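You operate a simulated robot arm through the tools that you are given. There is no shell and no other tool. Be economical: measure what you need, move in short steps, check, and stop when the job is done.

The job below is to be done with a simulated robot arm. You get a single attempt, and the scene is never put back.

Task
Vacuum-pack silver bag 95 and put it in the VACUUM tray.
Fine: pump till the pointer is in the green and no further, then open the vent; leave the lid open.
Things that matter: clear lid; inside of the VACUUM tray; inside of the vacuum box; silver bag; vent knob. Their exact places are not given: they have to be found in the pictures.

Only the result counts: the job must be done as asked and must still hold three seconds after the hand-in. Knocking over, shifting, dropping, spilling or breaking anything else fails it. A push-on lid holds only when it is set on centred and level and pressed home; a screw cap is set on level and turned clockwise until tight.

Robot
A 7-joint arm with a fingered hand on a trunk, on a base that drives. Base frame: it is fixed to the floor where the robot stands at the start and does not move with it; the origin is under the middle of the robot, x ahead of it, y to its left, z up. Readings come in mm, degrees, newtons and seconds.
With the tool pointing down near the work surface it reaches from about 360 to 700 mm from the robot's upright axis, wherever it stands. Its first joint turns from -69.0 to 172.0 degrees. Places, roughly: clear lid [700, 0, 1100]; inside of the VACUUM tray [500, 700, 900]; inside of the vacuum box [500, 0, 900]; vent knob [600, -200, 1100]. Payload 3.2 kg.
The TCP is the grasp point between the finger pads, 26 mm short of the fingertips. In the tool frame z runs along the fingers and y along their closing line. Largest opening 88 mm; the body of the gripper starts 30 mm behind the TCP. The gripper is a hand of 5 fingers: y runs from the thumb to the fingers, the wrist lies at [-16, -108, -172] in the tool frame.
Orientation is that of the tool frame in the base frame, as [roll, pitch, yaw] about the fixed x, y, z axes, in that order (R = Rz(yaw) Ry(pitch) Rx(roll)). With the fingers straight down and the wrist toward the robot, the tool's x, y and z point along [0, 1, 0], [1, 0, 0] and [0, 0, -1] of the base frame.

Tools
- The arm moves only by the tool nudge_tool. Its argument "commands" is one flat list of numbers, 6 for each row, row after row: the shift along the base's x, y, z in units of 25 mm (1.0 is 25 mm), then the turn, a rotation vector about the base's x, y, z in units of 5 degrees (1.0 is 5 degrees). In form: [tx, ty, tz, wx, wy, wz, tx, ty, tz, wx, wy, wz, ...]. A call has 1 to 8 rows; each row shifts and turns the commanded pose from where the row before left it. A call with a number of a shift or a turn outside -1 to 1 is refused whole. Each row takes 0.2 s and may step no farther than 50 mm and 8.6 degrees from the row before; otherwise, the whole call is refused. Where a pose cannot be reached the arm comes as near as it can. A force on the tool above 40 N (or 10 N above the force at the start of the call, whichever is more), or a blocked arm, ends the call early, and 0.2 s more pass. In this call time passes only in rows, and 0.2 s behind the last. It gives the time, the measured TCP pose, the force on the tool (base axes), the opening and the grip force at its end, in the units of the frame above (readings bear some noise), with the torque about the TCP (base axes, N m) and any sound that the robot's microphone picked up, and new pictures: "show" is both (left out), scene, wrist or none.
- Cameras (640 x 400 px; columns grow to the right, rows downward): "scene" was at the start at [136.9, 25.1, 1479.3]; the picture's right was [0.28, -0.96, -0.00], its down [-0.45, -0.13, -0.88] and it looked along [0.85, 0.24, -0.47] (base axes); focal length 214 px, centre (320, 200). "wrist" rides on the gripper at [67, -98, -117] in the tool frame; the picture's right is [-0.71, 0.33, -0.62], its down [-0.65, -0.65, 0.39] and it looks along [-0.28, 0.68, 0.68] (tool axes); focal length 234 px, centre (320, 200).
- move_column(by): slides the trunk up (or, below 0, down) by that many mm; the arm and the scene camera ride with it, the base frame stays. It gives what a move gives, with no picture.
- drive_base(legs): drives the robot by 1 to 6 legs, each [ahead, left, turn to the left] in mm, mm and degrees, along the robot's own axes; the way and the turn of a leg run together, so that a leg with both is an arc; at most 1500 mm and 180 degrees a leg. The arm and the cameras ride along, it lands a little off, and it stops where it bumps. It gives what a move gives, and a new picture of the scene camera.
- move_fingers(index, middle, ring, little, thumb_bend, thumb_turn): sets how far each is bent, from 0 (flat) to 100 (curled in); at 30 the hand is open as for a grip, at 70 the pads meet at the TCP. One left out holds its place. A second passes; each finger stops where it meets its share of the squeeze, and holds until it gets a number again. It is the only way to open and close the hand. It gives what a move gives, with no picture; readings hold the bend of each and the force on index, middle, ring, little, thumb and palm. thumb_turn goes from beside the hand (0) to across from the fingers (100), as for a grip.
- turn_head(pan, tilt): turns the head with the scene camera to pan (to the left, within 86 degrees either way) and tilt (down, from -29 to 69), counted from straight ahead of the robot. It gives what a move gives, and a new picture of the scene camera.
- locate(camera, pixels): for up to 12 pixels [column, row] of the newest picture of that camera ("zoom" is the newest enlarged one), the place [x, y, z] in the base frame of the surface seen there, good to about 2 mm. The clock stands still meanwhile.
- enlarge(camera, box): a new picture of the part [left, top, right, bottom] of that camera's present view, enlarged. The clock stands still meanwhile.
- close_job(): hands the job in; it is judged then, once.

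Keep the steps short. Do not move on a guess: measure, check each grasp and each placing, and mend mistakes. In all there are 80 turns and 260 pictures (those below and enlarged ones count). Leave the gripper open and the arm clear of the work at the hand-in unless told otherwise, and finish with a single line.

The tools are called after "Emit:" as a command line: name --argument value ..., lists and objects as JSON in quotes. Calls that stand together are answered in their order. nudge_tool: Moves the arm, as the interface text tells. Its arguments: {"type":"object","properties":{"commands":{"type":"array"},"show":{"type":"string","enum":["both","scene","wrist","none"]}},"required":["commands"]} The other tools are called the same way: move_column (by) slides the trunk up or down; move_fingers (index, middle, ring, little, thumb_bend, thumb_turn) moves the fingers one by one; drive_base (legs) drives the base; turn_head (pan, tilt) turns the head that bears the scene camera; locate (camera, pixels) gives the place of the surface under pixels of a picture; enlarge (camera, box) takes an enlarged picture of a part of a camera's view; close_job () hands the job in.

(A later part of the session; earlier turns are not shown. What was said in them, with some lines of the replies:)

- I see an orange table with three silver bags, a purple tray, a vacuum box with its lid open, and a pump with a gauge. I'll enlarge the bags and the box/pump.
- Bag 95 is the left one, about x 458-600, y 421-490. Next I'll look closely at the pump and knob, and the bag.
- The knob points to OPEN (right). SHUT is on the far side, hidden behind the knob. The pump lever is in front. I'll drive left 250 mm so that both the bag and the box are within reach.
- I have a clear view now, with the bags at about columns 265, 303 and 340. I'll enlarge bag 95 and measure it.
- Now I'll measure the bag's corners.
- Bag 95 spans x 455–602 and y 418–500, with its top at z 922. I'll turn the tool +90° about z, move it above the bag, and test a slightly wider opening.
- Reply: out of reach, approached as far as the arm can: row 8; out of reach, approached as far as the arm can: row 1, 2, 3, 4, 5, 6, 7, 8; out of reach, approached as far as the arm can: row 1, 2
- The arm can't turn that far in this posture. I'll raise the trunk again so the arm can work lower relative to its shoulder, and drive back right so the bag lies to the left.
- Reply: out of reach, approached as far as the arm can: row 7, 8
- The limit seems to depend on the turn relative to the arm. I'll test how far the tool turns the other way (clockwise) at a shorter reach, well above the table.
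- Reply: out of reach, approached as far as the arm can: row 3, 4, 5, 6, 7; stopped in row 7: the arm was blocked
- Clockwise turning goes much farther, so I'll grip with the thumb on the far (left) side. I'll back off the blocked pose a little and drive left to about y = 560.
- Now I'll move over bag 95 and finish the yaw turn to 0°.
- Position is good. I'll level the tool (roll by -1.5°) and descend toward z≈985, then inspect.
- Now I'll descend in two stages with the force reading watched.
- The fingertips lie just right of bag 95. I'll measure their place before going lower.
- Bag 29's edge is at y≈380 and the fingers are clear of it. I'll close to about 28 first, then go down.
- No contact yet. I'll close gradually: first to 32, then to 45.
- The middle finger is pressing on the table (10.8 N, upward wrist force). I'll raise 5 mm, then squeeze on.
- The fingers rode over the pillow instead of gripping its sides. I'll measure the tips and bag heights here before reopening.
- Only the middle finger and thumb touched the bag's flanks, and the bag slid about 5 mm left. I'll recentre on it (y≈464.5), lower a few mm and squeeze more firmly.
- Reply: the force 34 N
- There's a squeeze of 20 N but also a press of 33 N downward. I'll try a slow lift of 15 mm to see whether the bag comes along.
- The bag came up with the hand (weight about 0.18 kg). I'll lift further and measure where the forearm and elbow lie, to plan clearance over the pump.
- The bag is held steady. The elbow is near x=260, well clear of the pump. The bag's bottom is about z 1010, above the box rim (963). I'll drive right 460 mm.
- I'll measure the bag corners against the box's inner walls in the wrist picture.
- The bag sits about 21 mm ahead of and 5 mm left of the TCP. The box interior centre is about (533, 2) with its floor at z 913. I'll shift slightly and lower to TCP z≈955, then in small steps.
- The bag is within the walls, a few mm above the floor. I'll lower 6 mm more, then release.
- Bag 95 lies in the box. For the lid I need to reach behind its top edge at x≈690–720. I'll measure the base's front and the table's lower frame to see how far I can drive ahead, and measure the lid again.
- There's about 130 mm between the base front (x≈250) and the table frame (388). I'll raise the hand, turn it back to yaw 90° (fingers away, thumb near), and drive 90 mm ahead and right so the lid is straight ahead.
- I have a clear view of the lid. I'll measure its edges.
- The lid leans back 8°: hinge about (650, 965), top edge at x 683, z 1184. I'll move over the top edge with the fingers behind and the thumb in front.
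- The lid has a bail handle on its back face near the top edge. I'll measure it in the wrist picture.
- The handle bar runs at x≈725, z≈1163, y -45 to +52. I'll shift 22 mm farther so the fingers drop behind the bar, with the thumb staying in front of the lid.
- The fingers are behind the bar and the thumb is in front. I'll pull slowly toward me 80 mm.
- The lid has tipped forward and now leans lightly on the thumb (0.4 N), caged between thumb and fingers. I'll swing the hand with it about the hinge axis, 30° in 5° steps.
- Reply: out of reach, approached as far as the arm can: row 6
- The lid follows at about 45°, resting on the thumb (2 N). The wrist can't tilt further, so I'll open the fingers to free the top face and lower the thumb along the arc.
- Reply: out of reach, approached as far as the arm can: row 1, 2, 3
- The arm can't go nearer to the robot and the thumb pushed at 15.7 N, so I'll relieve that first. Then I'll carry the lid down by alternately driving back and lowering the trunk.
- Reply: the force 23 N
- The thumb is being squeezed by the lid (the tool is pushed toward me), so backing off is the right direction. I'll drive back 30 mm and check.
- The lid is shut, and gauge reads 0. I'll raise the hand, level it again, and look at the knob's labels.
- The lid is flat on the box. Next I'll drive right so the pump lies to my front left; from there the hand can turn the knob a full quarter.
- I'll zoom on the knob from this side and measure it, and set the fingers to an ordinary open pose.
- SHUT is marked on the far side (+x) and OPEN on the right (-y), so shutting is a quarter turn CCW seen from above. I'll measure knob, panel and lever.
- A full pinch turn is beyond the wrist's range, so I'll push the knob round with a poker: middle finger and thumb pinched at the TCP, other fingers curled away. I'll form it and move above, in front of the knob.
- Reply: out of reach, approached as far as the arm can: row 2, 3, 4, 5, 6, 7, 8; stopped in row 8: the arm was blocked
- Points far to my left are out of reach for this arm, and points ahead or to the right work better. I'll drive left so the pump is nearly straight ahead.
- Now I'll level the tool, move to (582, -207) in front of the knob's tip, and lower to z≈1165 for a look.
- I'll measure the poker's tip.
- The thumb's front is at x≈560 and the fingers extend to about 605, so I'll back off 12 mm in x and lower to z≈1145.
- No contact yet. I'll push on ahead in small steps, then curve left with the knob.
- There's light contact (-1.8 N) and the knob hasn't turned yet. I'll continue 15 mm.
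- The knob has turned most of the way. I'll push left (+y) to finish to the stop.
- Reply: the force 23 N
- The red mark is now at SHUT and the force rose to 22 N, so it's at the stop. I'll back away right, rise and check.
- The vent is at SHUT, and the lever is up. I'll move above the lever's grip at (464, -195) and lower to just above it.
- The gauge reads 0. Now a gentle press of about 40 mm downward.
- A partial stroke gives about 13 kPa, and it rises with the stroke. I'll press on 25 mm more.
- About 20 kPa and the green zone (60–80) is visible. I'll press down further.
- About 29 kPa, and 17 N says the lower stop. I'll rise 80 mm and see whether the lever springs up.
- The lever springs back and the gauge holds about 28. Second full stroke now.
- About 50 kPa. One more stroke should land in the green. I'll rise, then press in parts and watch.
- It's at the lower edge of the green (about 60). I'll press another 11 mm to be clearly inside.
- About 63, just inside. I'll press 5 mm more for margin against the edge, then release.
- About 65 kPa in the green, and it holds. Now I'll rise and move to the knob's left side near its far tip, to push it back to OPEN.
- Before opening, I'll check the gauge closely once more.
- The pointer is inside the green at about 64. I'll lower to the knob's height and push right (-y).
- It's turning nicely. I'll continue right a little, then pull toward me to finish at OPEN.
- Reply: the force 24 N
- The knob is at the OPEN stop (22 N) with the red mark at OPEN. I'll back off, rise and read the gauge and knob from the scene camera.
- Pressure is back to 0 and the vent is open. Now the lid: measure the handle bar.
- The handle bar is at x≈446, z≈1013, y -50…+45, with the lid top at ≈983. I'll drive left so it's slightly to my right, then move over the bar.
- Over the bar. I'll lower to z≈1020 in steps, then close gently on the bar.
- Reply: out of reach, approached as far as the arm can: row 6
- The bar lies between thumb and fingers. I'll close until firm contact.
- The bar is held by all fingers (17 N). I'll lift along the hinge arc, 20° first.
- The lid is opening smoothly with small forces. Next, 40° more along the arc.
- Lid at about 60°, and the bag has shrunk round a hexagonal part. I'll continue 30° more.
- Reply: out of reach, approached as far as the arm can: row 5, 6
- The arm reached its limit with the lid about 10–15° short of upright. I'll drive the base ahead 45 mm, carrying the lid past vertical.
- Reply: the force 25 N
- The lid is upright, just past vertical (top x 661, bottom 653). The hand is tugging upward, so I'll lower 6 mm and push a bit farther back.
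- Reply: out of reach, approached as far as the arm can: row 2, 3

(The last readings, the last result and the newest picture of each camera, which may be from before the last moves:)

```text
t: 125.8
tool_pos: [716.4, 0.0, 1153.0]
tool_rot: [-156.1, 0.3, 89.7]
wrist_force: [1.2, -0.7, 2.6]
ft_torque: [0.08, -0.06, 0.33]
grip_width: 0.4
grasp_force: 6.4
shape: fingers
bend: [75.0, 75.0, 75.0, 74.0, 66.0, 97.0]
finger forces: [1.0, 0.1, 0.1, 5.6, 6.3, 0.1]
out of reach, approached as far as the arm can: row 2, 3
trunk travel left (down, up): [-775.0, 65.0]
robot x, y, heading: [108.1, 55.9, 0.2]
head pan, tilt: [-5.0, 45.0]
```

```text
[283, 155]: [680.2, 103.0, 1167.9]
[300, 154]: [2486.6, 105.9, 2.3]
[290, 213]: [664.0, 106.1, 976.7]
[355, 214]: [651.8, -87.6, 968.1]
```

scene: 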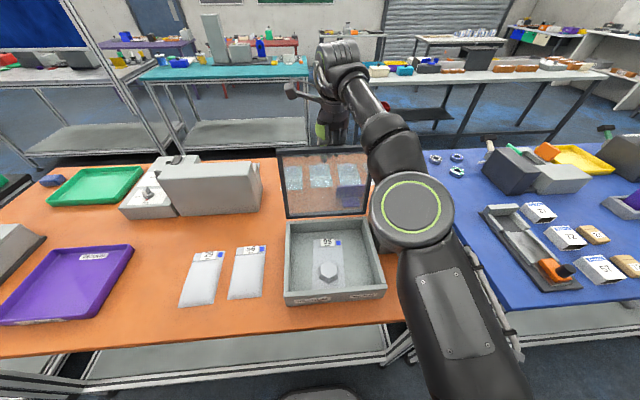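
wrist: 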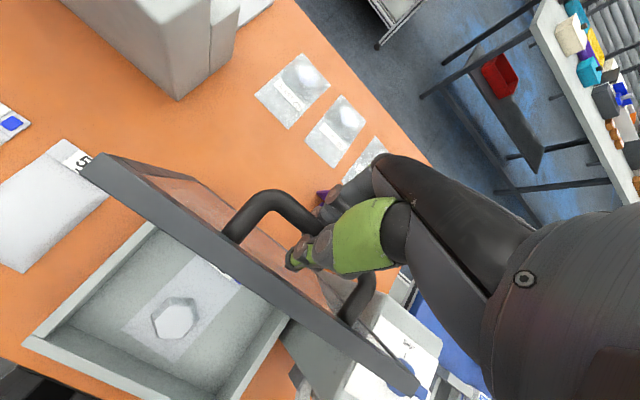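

The lid leans back at its open position (top x 680). The thumb sits between bar and lid, so I'll open only the fingers and then rise straight up.

Emit:
move_fingers --index 25 --middle 25 --ring 25 --little 25

Emit:
nudge_tool --commands '[0, 0, 0.4, 0, 0, 0, 0, 0, 0.4, 0, 0, 0, 0, 0, 0.6, 0, 0, 0, 0, 0, 0.8, 0, 0, 0, 0, 0, 0.8, 0, 0, 0]'

```text
t: 126.8
tool_pos: [715.9, -0.0, 1153.2]
tool_rot: [-156.2, 0.2, 89.7]
wrist_force: [0.2, -0.7, -0.2]
ft_torque: [0.01, 0.0, -0.01]
grip_width: 47.5
grasp_force: 0.1
shape: fingers
bend: [25.0, 25.0, 25.0, 25.0, 72.0, 97.0]
finger forces: [0.0, 0.0, 0.1, 0.0, 0.0, 0.0]
trunk travel left (down, up): [-775.0, 65.0]
robot x, y, heading: [110.3, 57.8, 0.3]
head pan, tilt: [-5.0, 45.0]
```

```text
t: 128.0
tool_pos: [688.6, 5.5, 1210.9]
tool_rot: [-156.2, 0.2, 89.8]
wrist_force: [-0.9, 0.3, -0.5]
ft_torque: [0.02, -0.01, 0.03]
grip_width: 46.9
grasp_force: 0.0
shape: fingers
bend: [25.0, 25.0, 25.0, 25.0, 72.0, 97.0]
finger forces: [0.0, 0.0, 0.0, 0.0, 0.0, 0.1]
out of reach, approached as far as the arm can: row 1, 2, 3, 4, 5
trunk travel left (down, up): [-775.0, 65.0]
robot x, y, heading: [109.9, 59.7, 0.3]
head pan, tilt: [-5.0, 45.0]
```

scene: 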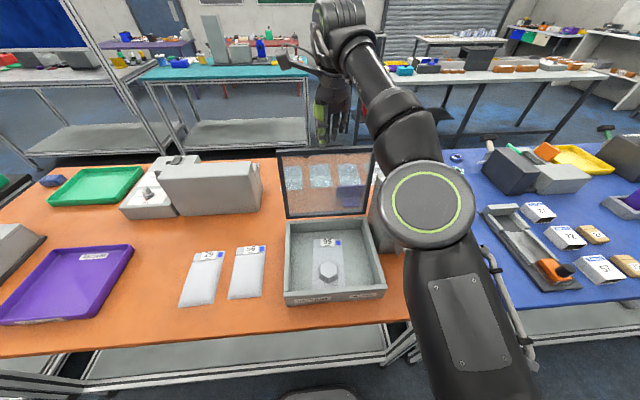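
wrist: 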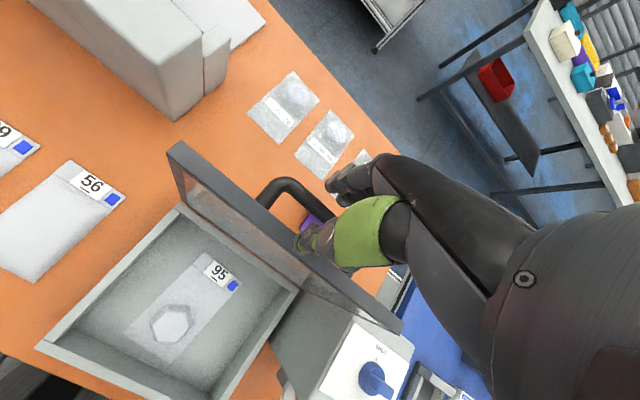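

No force on the hand. I'll raise with the trunk (straight up) by 60 mm, then level the hand.

Emit:
move_column --by 60

Emit:
nudge_tool --commands '[-0.4, 0, 0.2, 0, -1, 0, -0.4, 0, 0.2, 0, -1, 0, -0.4, 0, 0, 0, -1, 0, -0.4, 0, 0, 0, -1, 0, -0.4, 0, 0, 0, -0.8, 0]'

Emit:
locate --camera "scene" --pixels '[[283, 158], [290, 213], [300, 157], [365, 156]]'

```text
t: 129.0
tool_pos: [689.2, 5.4, 1269.0]
tool_rot: [-156.2, 0.3, 89.8]
wrist_force: [0.5, 0.1, -0.3]
ft_torque: [-0.02, 0.01, 0.05]
grip_width: 46.6
grasp_force: 0.1
shape: fingers
bend: [25.0, 25.0, 25.0, 25.0, 72.0, 97.0]
finger forces: [0.0, 0.0, 0.0, 0.0, 0.1, 0.1]
trunk travel left (down, up): [-835.0, 5.0]
robot x, y, heading: [111.3, 58.7, 0.5]
head pan, tilt: [-5.0, 45.0]
```

```text
t: 130.2
tool_pos: [636.8, 4.5, 1279.1]
tool_rot: [179.7, 0.1, 89.5]
wrist_force: [0.3, -0.5, 0.2]
ft_torque: [-0.02, -0.02, 0.02]
grip_width: 47.0
grasp_force: 0.1
shape: fingers
bend: [25.0, 25.0, 25.0, 25.0, 72.0, 97.0]
finger forces: [0.0, 0.1, 0.0, 0.0, 0.0, 0.0]
trunk travel left (down, up): [-835.0, 5.0]
robot x, y, heading: [109.1, 60.7, 0.1]
head pan, tilt: [-5.0, 45.0]
```

scene: 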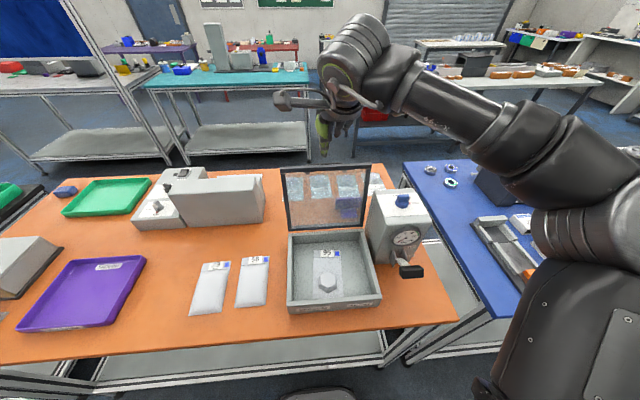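
wrist: 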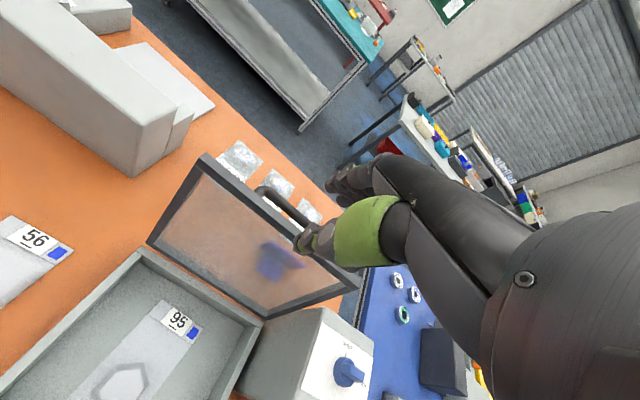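

```text
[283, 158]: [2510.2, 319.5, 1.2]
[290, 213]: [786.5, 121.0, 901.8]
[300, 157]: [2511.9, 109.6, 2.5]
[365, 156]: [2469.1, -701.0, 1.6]
```

The lid stays open. Now the packed bag: zoom and measure.

Emit:
enlarge --camera "scene" --box '[280, 225, 390, 315]'

Emit:
locate --camera "zoom" --pixels '[[198, 135], [350, 135], [195, 310], [365, 300], [275, 290], [275, 268], [230, 290], [323, 290], [278, 315], [275, 210], [290, 150], [100, 200]]'

```text
4.44 times, centred on (335, 270) of scene
```

zoom: 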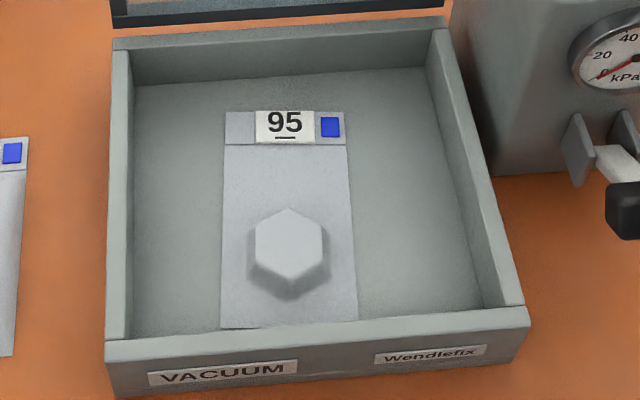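

```text
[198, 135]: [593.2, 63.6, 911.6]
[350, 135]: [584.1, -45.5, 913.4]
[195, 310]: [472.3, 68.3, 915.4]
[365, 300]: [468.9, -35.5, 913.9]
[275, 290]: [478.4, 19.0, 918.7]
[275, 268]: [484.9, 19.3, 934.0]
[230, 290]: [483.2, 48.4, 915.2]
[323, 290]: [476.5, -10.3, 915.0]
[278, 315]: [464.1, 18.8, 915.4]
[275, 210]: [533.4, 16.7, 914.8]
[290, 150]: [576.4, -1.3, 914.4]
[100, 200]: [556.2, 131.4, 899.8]
```

I'll measure the hexagonal part, which is a good grip.

Emit:
locate --camera "zoom" --pixels '[[290, 245], [258, 245], [322, 245], [290, 212], [287, 278], [254, 228], [321, 228], [256, 262], [323, 258], [240, 250], [335, 250], [285, 295]]'

```text
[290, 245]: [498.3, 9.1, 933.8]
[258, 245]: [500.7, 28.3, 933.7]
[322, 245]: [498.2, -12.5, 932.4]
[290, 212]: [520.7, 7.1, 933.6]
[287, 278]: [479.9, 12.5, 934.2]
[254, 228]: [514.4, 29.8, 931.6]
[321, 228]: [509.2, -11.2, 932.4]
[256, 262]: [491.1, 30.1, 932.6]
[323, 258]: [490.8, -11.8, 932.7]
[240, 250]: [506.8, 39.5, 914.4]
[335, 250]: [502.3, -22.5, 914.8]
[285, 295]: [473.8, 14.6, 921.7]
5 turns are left
```

Five turns left, so I'll batch. The hexagon is centred at (500, 9), 44 mm across flats, z 914–934. I'll lower the trunk, back up 100 mm, open the hand, and move above it with the tool turned -30° so it meets two flats.

Emit:
move_column --by -60

Emit:
drive_base --legs '[[-100, 0, 0]]'

Emit:
move_fingers --index 30 --middle 30 --ring 30 --little 30 --thumb_bend 30

Emit:
nudge_tool --commands '[-0.18, 0.02, -0.9, 0, 0, -0.75, -0.18, 0.02, -0.9, 0, 0, -0.75, -0.18, 0.02, -0.9, 0, 0, -0.75, -0.18, 0.02, -0.9, 0, 0, -0.75, -0.18, 0.02, -0.9, 0, 0, -0.75, -0.18, 0.02, -0.9, 0, 0, -0.75, -0.18, 0.02, -0.9, 0, 0, -0.75, -0.18, 0.02, -0.9, 0, 0, -0.75]'

Emit:
locate --camera "scene" --pixels '[[80, 290], [30, 320], [130, 265], [110, 310]]'

```text
t: 131.2
tool_pos: [637.5, 6.5, 1219.7]
tool_rot: [179.8, 0.1, 89.7]
wrist_force: [-0.6, 0.0, -0.1]
ft_torque: [0.01, 0.0, 0.0]
grip_width: 46.8
grasp_force: 0.1
shape: fingers
bend: [25.0, 25.0, 25.0, 25.0, 72.0, 97.0]
finger forces: [0.0, 0.0, 0.1, 0.0, 0.0, 0.1]
trunk travel left (down, up): [-775.0, 65.0]
robot x, y, heading: [106.8, 59.9, 0.4]
head pan, tilt: [-5.0, 45.0]
```

```text
t: 132.4
tool_pos: [538.9, 4.3, 1219.2]
tool_rot: [179.9, 0.1, 89.7]
wrist_force: [0.3, 0.1, 0.5]
ft_torque: [-0.01, -0.02, 0.02]
grip_width: 46.6
grasp_force: 0.0
shape: fingers
bend: [25.0, 25.0, 25.0, 25.0, 72.0, 97.0]
finger forces: [0.1, 0.0, 0.0, 0.1, 0.0, 0.1]
trunk travel left (down, up): [-775.0, 65.0]
robot x, y, heading: [8.7, 56.2, 0.5]
head pan, tilt: [-5.0, 45.0]
```

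scene: 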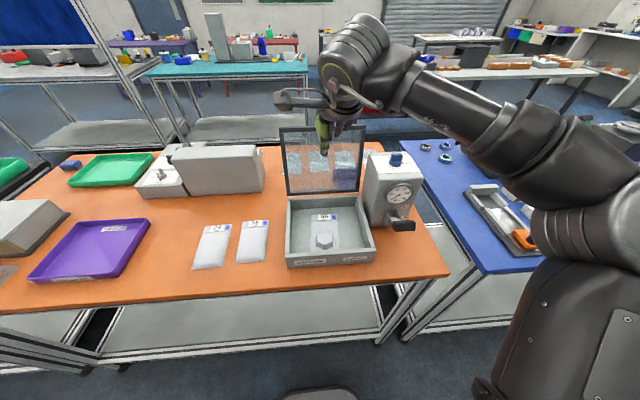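

```text
t: 133.4
tool_pos: [538.5, 5.6, 1218.9]
tool_rot: [180.0, 0.2, 89.7]
wrist_force: [0.1, -0.7, 0.1]
ft_torque: [-0.01, -0.03, 0.0]
grip_width: 87.6
grasp_force: 0.0
shape: fingers
bend: [30.0, 30.0, 30.0, 30.0, 30.0, 97.0]
finger forces: [0.0, 0.0, 0.0, 0.0, 0.1, 0.0]
trunk travel left (down, up): [-775.0, 65.0]
robot x, y, heading: [7.5, 55.2, 0.3]
head pan, tilt: [-5.0, 45.0]
```

```text
t: 135.2
tool_pos: [503.8, 8.8, 1038.5]
tool_rot: [179.9, 0.1, 59.6]
wrist_force: [0.2, 0.6, -0.5]
ft_torque: [0.03, -0.04, 0.01]
grip_width: 87.5
grasp_force: 0.0
shape: fingers
bend: [30.0, 30.0, 30.0, 30.0, 30.0, 97.0]
finger forces: [0.0, 0.0, 0.1, 0.1, 0.0, 0.0]
trunk travel left (down, up): [-775.0, 65.0]
robot x, y, heading: [6.1, 61.6, 0.2]
head pan, tilt: [-5.0, 45.0]
```

scene: 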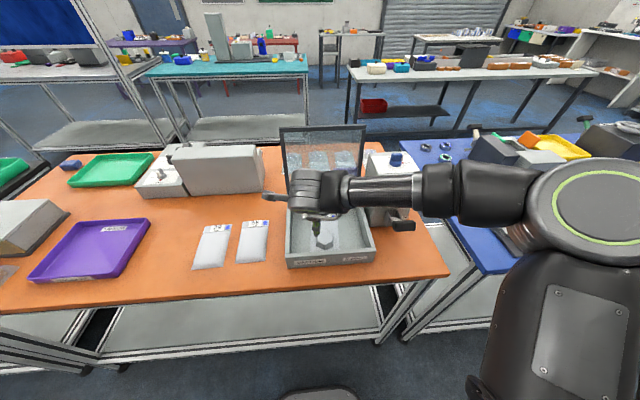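
wrist: 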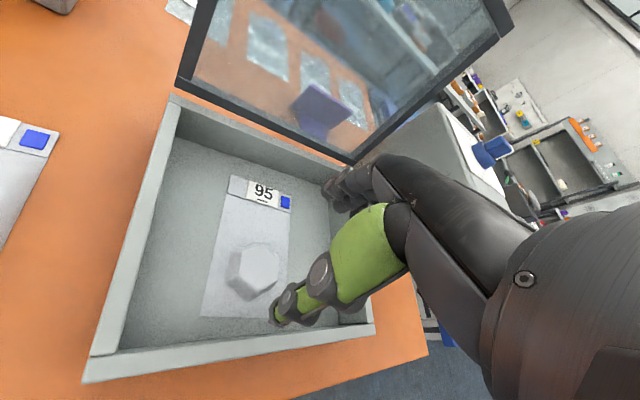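

```text
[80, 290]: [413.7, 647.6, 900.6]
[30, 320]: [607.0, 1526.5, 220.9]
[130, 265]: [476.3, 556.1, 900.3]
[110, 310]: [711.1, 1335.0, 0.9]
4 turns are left
```

I'm above the hexagon. Next I'll shift 4 mm, lower to z≈946, close firmly on it, and lift.

Emit:
nudge_tool --commands '[-0.15, 0, -0.8, 0, 0, 0, 0, 0, -0.8, 0, 0, 0, 0, 0, -0.8, 0, 0, 0, 0, 0, -0.7, 0, 0, 0, 0, 0, -0.4, 0, 0, 0, 0, 0, -0.2, 0, 0, 0]' --show "wrist"

Emit:
move_fingers --index 65 --middle 65 --ring 65 --little 65 --thumb_bend 65

Emit:
nudge_tool --commands '[0, 0, 0.2, 0, 0, 0, 0, 0, 0.3, 0, 0, 0, 0, 0, 0.5, 0, 0, 0, 0, 0, 0.6, 0, 0, 0, 0, 0, 0.8, 0, 0, 0, 0, 0, 0.8, 0, 0, 0, 0, 0, 0.8, 0, 0, 0, 0, 0, 0.6, 0, 0, 0]'

Emit:
enlarge --camera "wrist" --box '[140, 100, 440, 350]'

Emit:
locate --camera "zoom" --pixels '[[150, 130], [200, 150], [230, 200], [120, 280]]'

Emit:
locate --camera "scene" --pixels '[[32, 278], [120, 275], [148, 222], [75, 223], [90, 250], [115, 228], [112, 268], [45, 270], [85, 228]]'

```text
t: 136.6
tool_pos: [499.2, 9.9, 946.4]
tool_rot: [179.9, 0.2, 59.6]
wrist_force: [-0.3, -0.9, -1.3]
ft_torque: [-0.01, -0.01, -0.03]
grip_width: 88.0
grasp_force: 0.0
shape: fingers
bend: [30.0, 30.0, 30.0, 30.0, 30.0, 97.0]
finger forces: [0.1, 0.0, 0.1, 0.1, 0.0, 0.0]
trunk travel left (down, up): [-775.0, 65.0]
robot x, y, heading: [6.9, 57.1, 0.6]
head pan, tilt: [-5.0, 45.0]
```

wrist: 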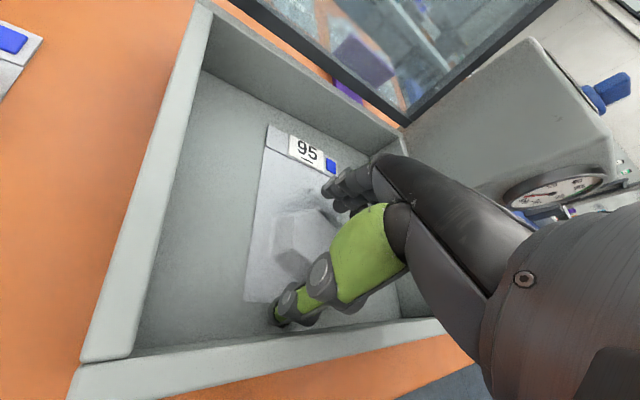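

```text
t: 137.6
tool_pos: [498.8, 8.1, 947.4]
tool_rot: [179.8, 0.1, 59.7]
wrist_force: [0.8, -0.8, 2.4]
ft_torque: [0.0, 0.04, -0.01]
grip_width: 43.4
grasp_force: 14.7
shape: fingers
bend: [55.0, 58.0, 65.0, 65.0, 53.0, 96.0]
finger forces: [8.6, 5.7, 0.0, 0.1, 13.7, 0.0]
trunk travel left (down, up): [-775.0, 65.0]
robot x, y, heading: [8.2, 62.5, 0.3]
head pan, tilt: [-5.0, 45.0]
```

```text
t: 139.4
tool_pos: [499.6, 9.4, 1061.4]
tool_rot: [179.9, 0.0, 59.8]
wrist_force: [0.5, -0.3, -1.3]
ft_torque: [0.0, 0.01, 0.01]
grip_width: 43.5
grasp_force: 12.9
shape: fingers
bend: [56.0, 58.0, 65.0, 65.0, 53.0, 96.0]
finger forces: [8.1, 5.2, 0.0, 0.0, 13.5, 0.0]
trunk travel left (down, up): [-775.0, 65.0]
robot x, y, heading: [8.6, 60.5, 0.6]
head pan, tilt: [-5.0, 45.0]
```

scene: 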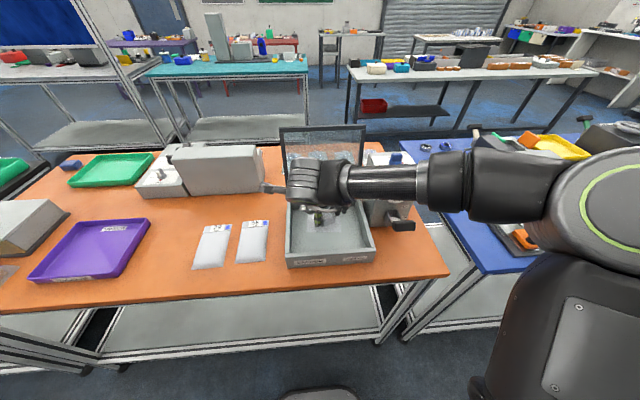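
wrist: 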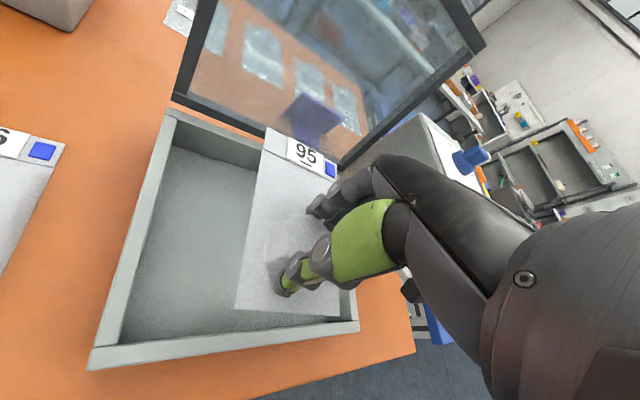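

```text
1.60 times, centred on (290, 225) of wrist
```

zoom: 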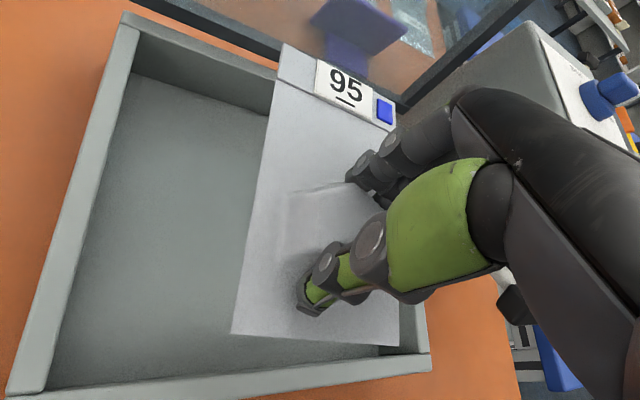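

```text
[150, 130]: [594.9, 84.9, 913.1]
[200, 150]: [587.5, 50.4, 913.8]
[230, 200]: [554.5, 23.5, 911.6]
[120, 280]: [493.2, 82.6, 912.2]
```

```text
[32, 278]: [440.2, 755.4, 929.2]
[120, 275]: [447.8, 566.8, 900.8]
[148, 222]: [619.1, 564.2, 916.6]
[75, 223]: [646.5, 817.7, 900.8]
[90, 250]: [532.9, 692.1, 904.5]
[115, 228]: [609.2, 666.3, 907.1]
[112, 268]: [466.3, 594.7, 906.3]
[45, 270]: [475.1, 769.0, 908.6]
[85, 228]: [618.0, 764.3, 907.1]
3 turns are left
```

Bag 95 is held firmly and lifted. The tray interior is centred at about (535, 672), floor z 906. I'll drive left 575 mm, nudge over the tray, and lower to z≈1000 for a final check.

Emit:
drive_base --legs '[[0, 575, 0]]'

Emit:
nudge_tool --commands '[0.07, 0.88, 0, 0, 0, 0, 0.07, 0.88, 0, 0, 0, 0, 0.07, 0.88, 0, 0, 0, 0, 0.07, 0.88, 0, 0, 0, 0, 0, 0, -0.8, 0, 0, 0, 0, 0, -0.8, 0, 0, 0, 0, 0, -0.8, 0, 0, 0]'

Emit:
enlarge --camera "scene" --box '[150, 100, 450, 340]'

Emit:
locate --camera "wrist" --pixels '[[267, 132], [335, 180], [240, 305], [150, 330], [150, 150], [200, 200], [300, 345], [250, 90]]'

```text
t: 142.7
tool_pos: [497.1, 587.9, 1061.3]
tool_rot: [179.8, 0.2, 59.6]
wrist_force: [-0.8, -0.5, -0.8]
ft_torque: [0.02, 0.01, -0.03]
grip_width: 43.9
grasp_force: 13.3
shape: fingers
bend: [56.0, 58.0, 65.0, 65.0, 53.0, 96.0]
finger forces: [8.2, 5.2, 0.0, 0.0, 13.5, 0.1]
trunk travel left (down, up): [-775.0, 65.0]
robot x, y, heading: [8.8, 637.4, 0.1]
head pan, tilt: [-5.0, 45.0]
```

scene: 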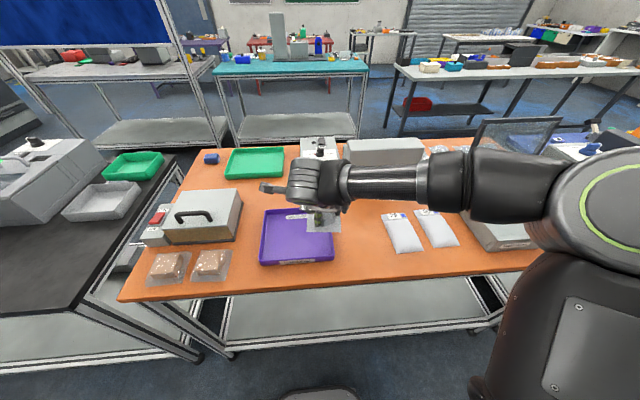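

```text
t: 144.3
tool_pos: [504.8, 676.9, 1001.5]
tool_rot: [179.9, 0.0, 59.6]
wrist_force: [0.0, -0.1, -0.8]
ft_torque: [0.04, 0.0, 0.03]
grip_width: 43.7
grasp_force: 12.5
shape: fingers
bend: [56.0, 58.0, 65.0, 65.0, 53.0, 96.0]
finger forces: [8.1, 5.1, 0.0, 0.0, 13.5, 0.0]
trunk travel left (down, up): [-775.0, 65.0]
robot x, y, heading: [9.0, 636.1, 0.2]
head pan, tilt: [-5.0, 45.0]
```

scene: 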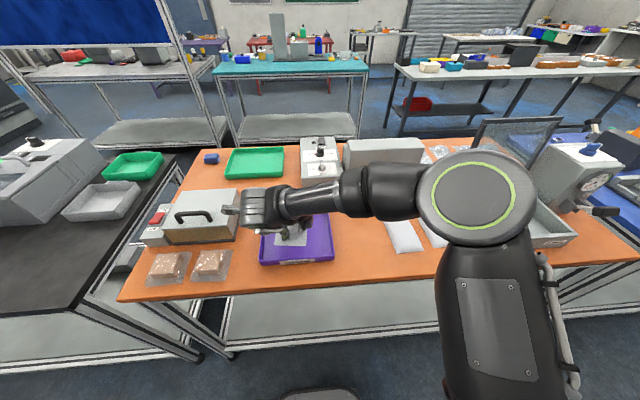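
wrist: 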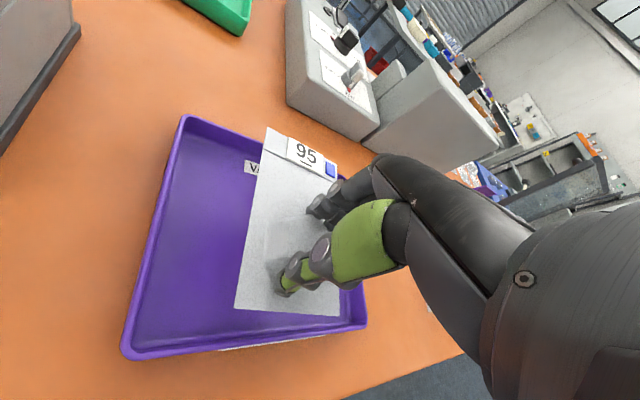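

```text
1.67 times, centred on (300, 220) of scene
```

zoom: 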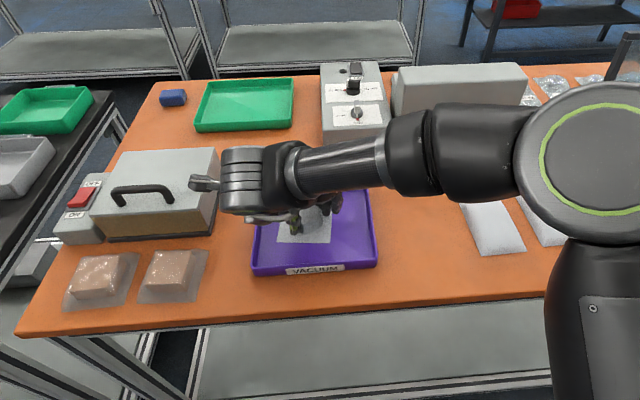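

```text
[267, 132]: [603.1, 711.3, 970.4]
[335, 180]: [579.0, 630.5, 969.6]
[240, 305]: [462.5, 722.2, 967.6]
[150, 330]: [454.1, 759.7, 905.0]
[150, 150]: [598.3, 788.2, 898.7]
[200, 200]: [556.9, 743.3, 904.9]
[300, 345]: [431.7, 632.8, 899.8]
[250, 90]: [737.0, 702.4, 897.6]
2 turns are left
```

The bag is inside the tray outline (x 462–603, y 631–722) and 62 mm above the floor. I'll lower to z≈940, release, and rise.

Emit:
nudge_tool --commands '[0, 0, -0.6, 0, 0, 0, 0, 0, -0.6, 0, 0, 0, 0, 0, -0.6, 0, 0, 0, 0, 0, -0.4, 0, 0, 0, 0, 0, -0.22, 0, 0, 0]' --show "wrist"

Emit:
move_fingers --index 35 --middle 35 --ring 35 --little 35 --thumb_bend 35

Emit:
nudge_tool --commands '[0, 0, 0.4, 0, 0, 0, 0, 0, 0.8, 0, 0, 0, 0, 0, 1, 0, 0, 0, 0, 0, 1, 0, 0, 0, 0, 0, 1, 0, 0, 0, 0, 0, 1, 0, 0, 0, 0, 0, 1, 0, 0, 0, 0, 0, 1, 0, 0, 0]'

Emit:
enlarge --camera "scene" --box '[230, 110, 640, 340]'

Emit:
locate --camera "wrist" --pixels '[[250, 230], [220, 200], [230, 260], [260, 200]]'

```text
t: 145.5
tool_pos: [504.4, 676.7, 940.7]
tool_rot: [179.8, 0.1, 59.6]
wrist_force: [0.4, -0.2, -1.0]
ft_torque: [0.01, 0.02, 0.0]
grip_width: 43.8
grasp_force: 13.5
shape: fingers
bend: [56.0, 58.0, 65.0, 65.0, 53.0, 96.0]
finger forces: [8.1, 5.2, 0.0, 0.0, 13.5, 0.1]
trunk travel left (down, up): [-775.0, 65.0]
robot x, y, heading: [5.6, 640.9, 0.1]
head pan, tilt: [-5.0, 45.0]
```

wrist: 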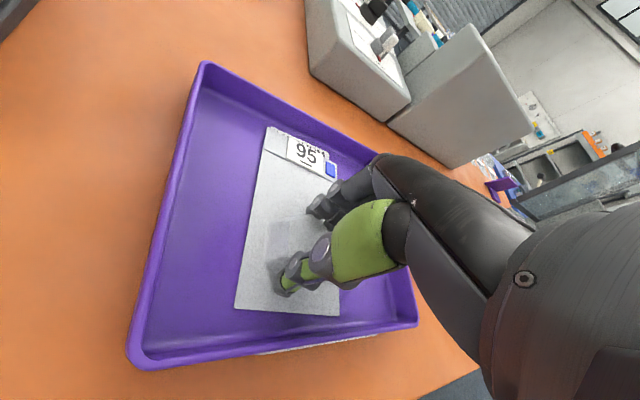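

```text
t: 146.5
tool_pos: [504.0, 675.9, 941.3]
tool_rot: [179.9, 0.1, 59.6]
wrist_force: [0.1, -0.2, -0.3]
ft_torque: [-0.01, -0.03, 0.04]
grip_width: 77.3
grasp_force: 0.2
shape: fingers
bend: [35.0, 35.0, 35.0, 35.0, 35.0, 97.0]
finger forces: [0.0, 0.1, 0.0, 0.0, 0.0, 0.0]
trunk travel left (down, up): [-775.0, 65.0]
robot x, y, heading: [9.1, 639.3, 0.4]
head pan, tilt: [-5.0, 45.0]
```

```text
t: 148.3
tool_pos: [502.6, 676.0, 1120.8]
tool_rot: [179.9, 0.1, 59.6]
wrist_force: [-0.2, 0.0, -0.8]
ft_torque: [0.03, -0.03, 0.01]
grip_width: 77.0
grasp_force: 0.1
shape: fingers
bend: [35.0, 35.0, 35.0, 35.0, 35.0, 97.0]
finger forces: [0.0, 0.1, 0.1, 0.0, 0.0, 0.1]
trunk travel left (down, up): [-775.0, 65.0]
robot x, y, heading: [6.1, 640.8, 0.1]
head pan, tilt: [-5.0, 45.0]
```

scene: 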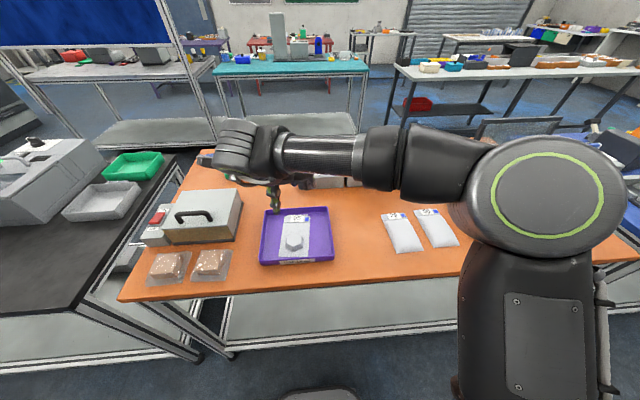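
wrist: 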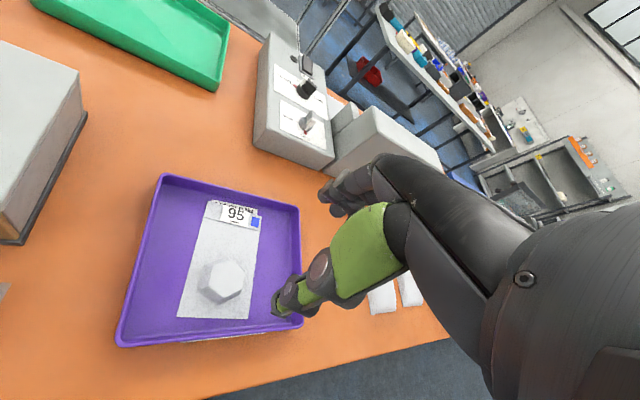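

```text
1.56 times, centred on (435, 225) of scene
```

zoom: 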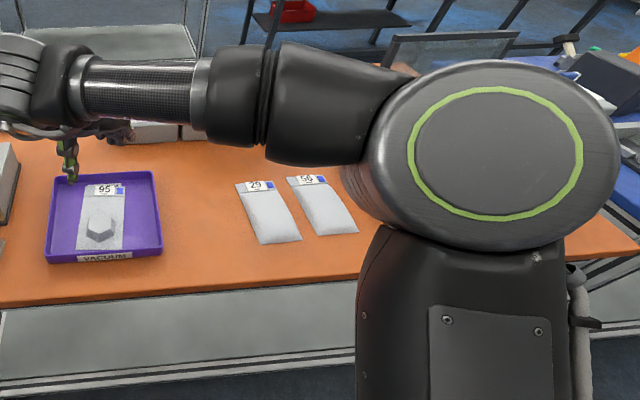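

```text
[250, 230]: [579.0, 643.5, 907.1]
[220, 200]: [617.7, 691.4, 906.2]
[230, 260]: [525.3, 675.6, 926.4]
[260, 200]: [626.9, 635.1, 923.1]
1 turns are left
```

Bag 95 lies flat in the VACUUM tray, the lid is open, the vent is open, and the open hand is clear above. Handing in.

Emit:
close_job

```text
The job is handed in.
```

Silver bag 95 is vacuum-packed (pumped to about 64 kPa, in the green) and lies flat in the VACUUM tray; the vent is open, the lid is open, and the job is handed in.
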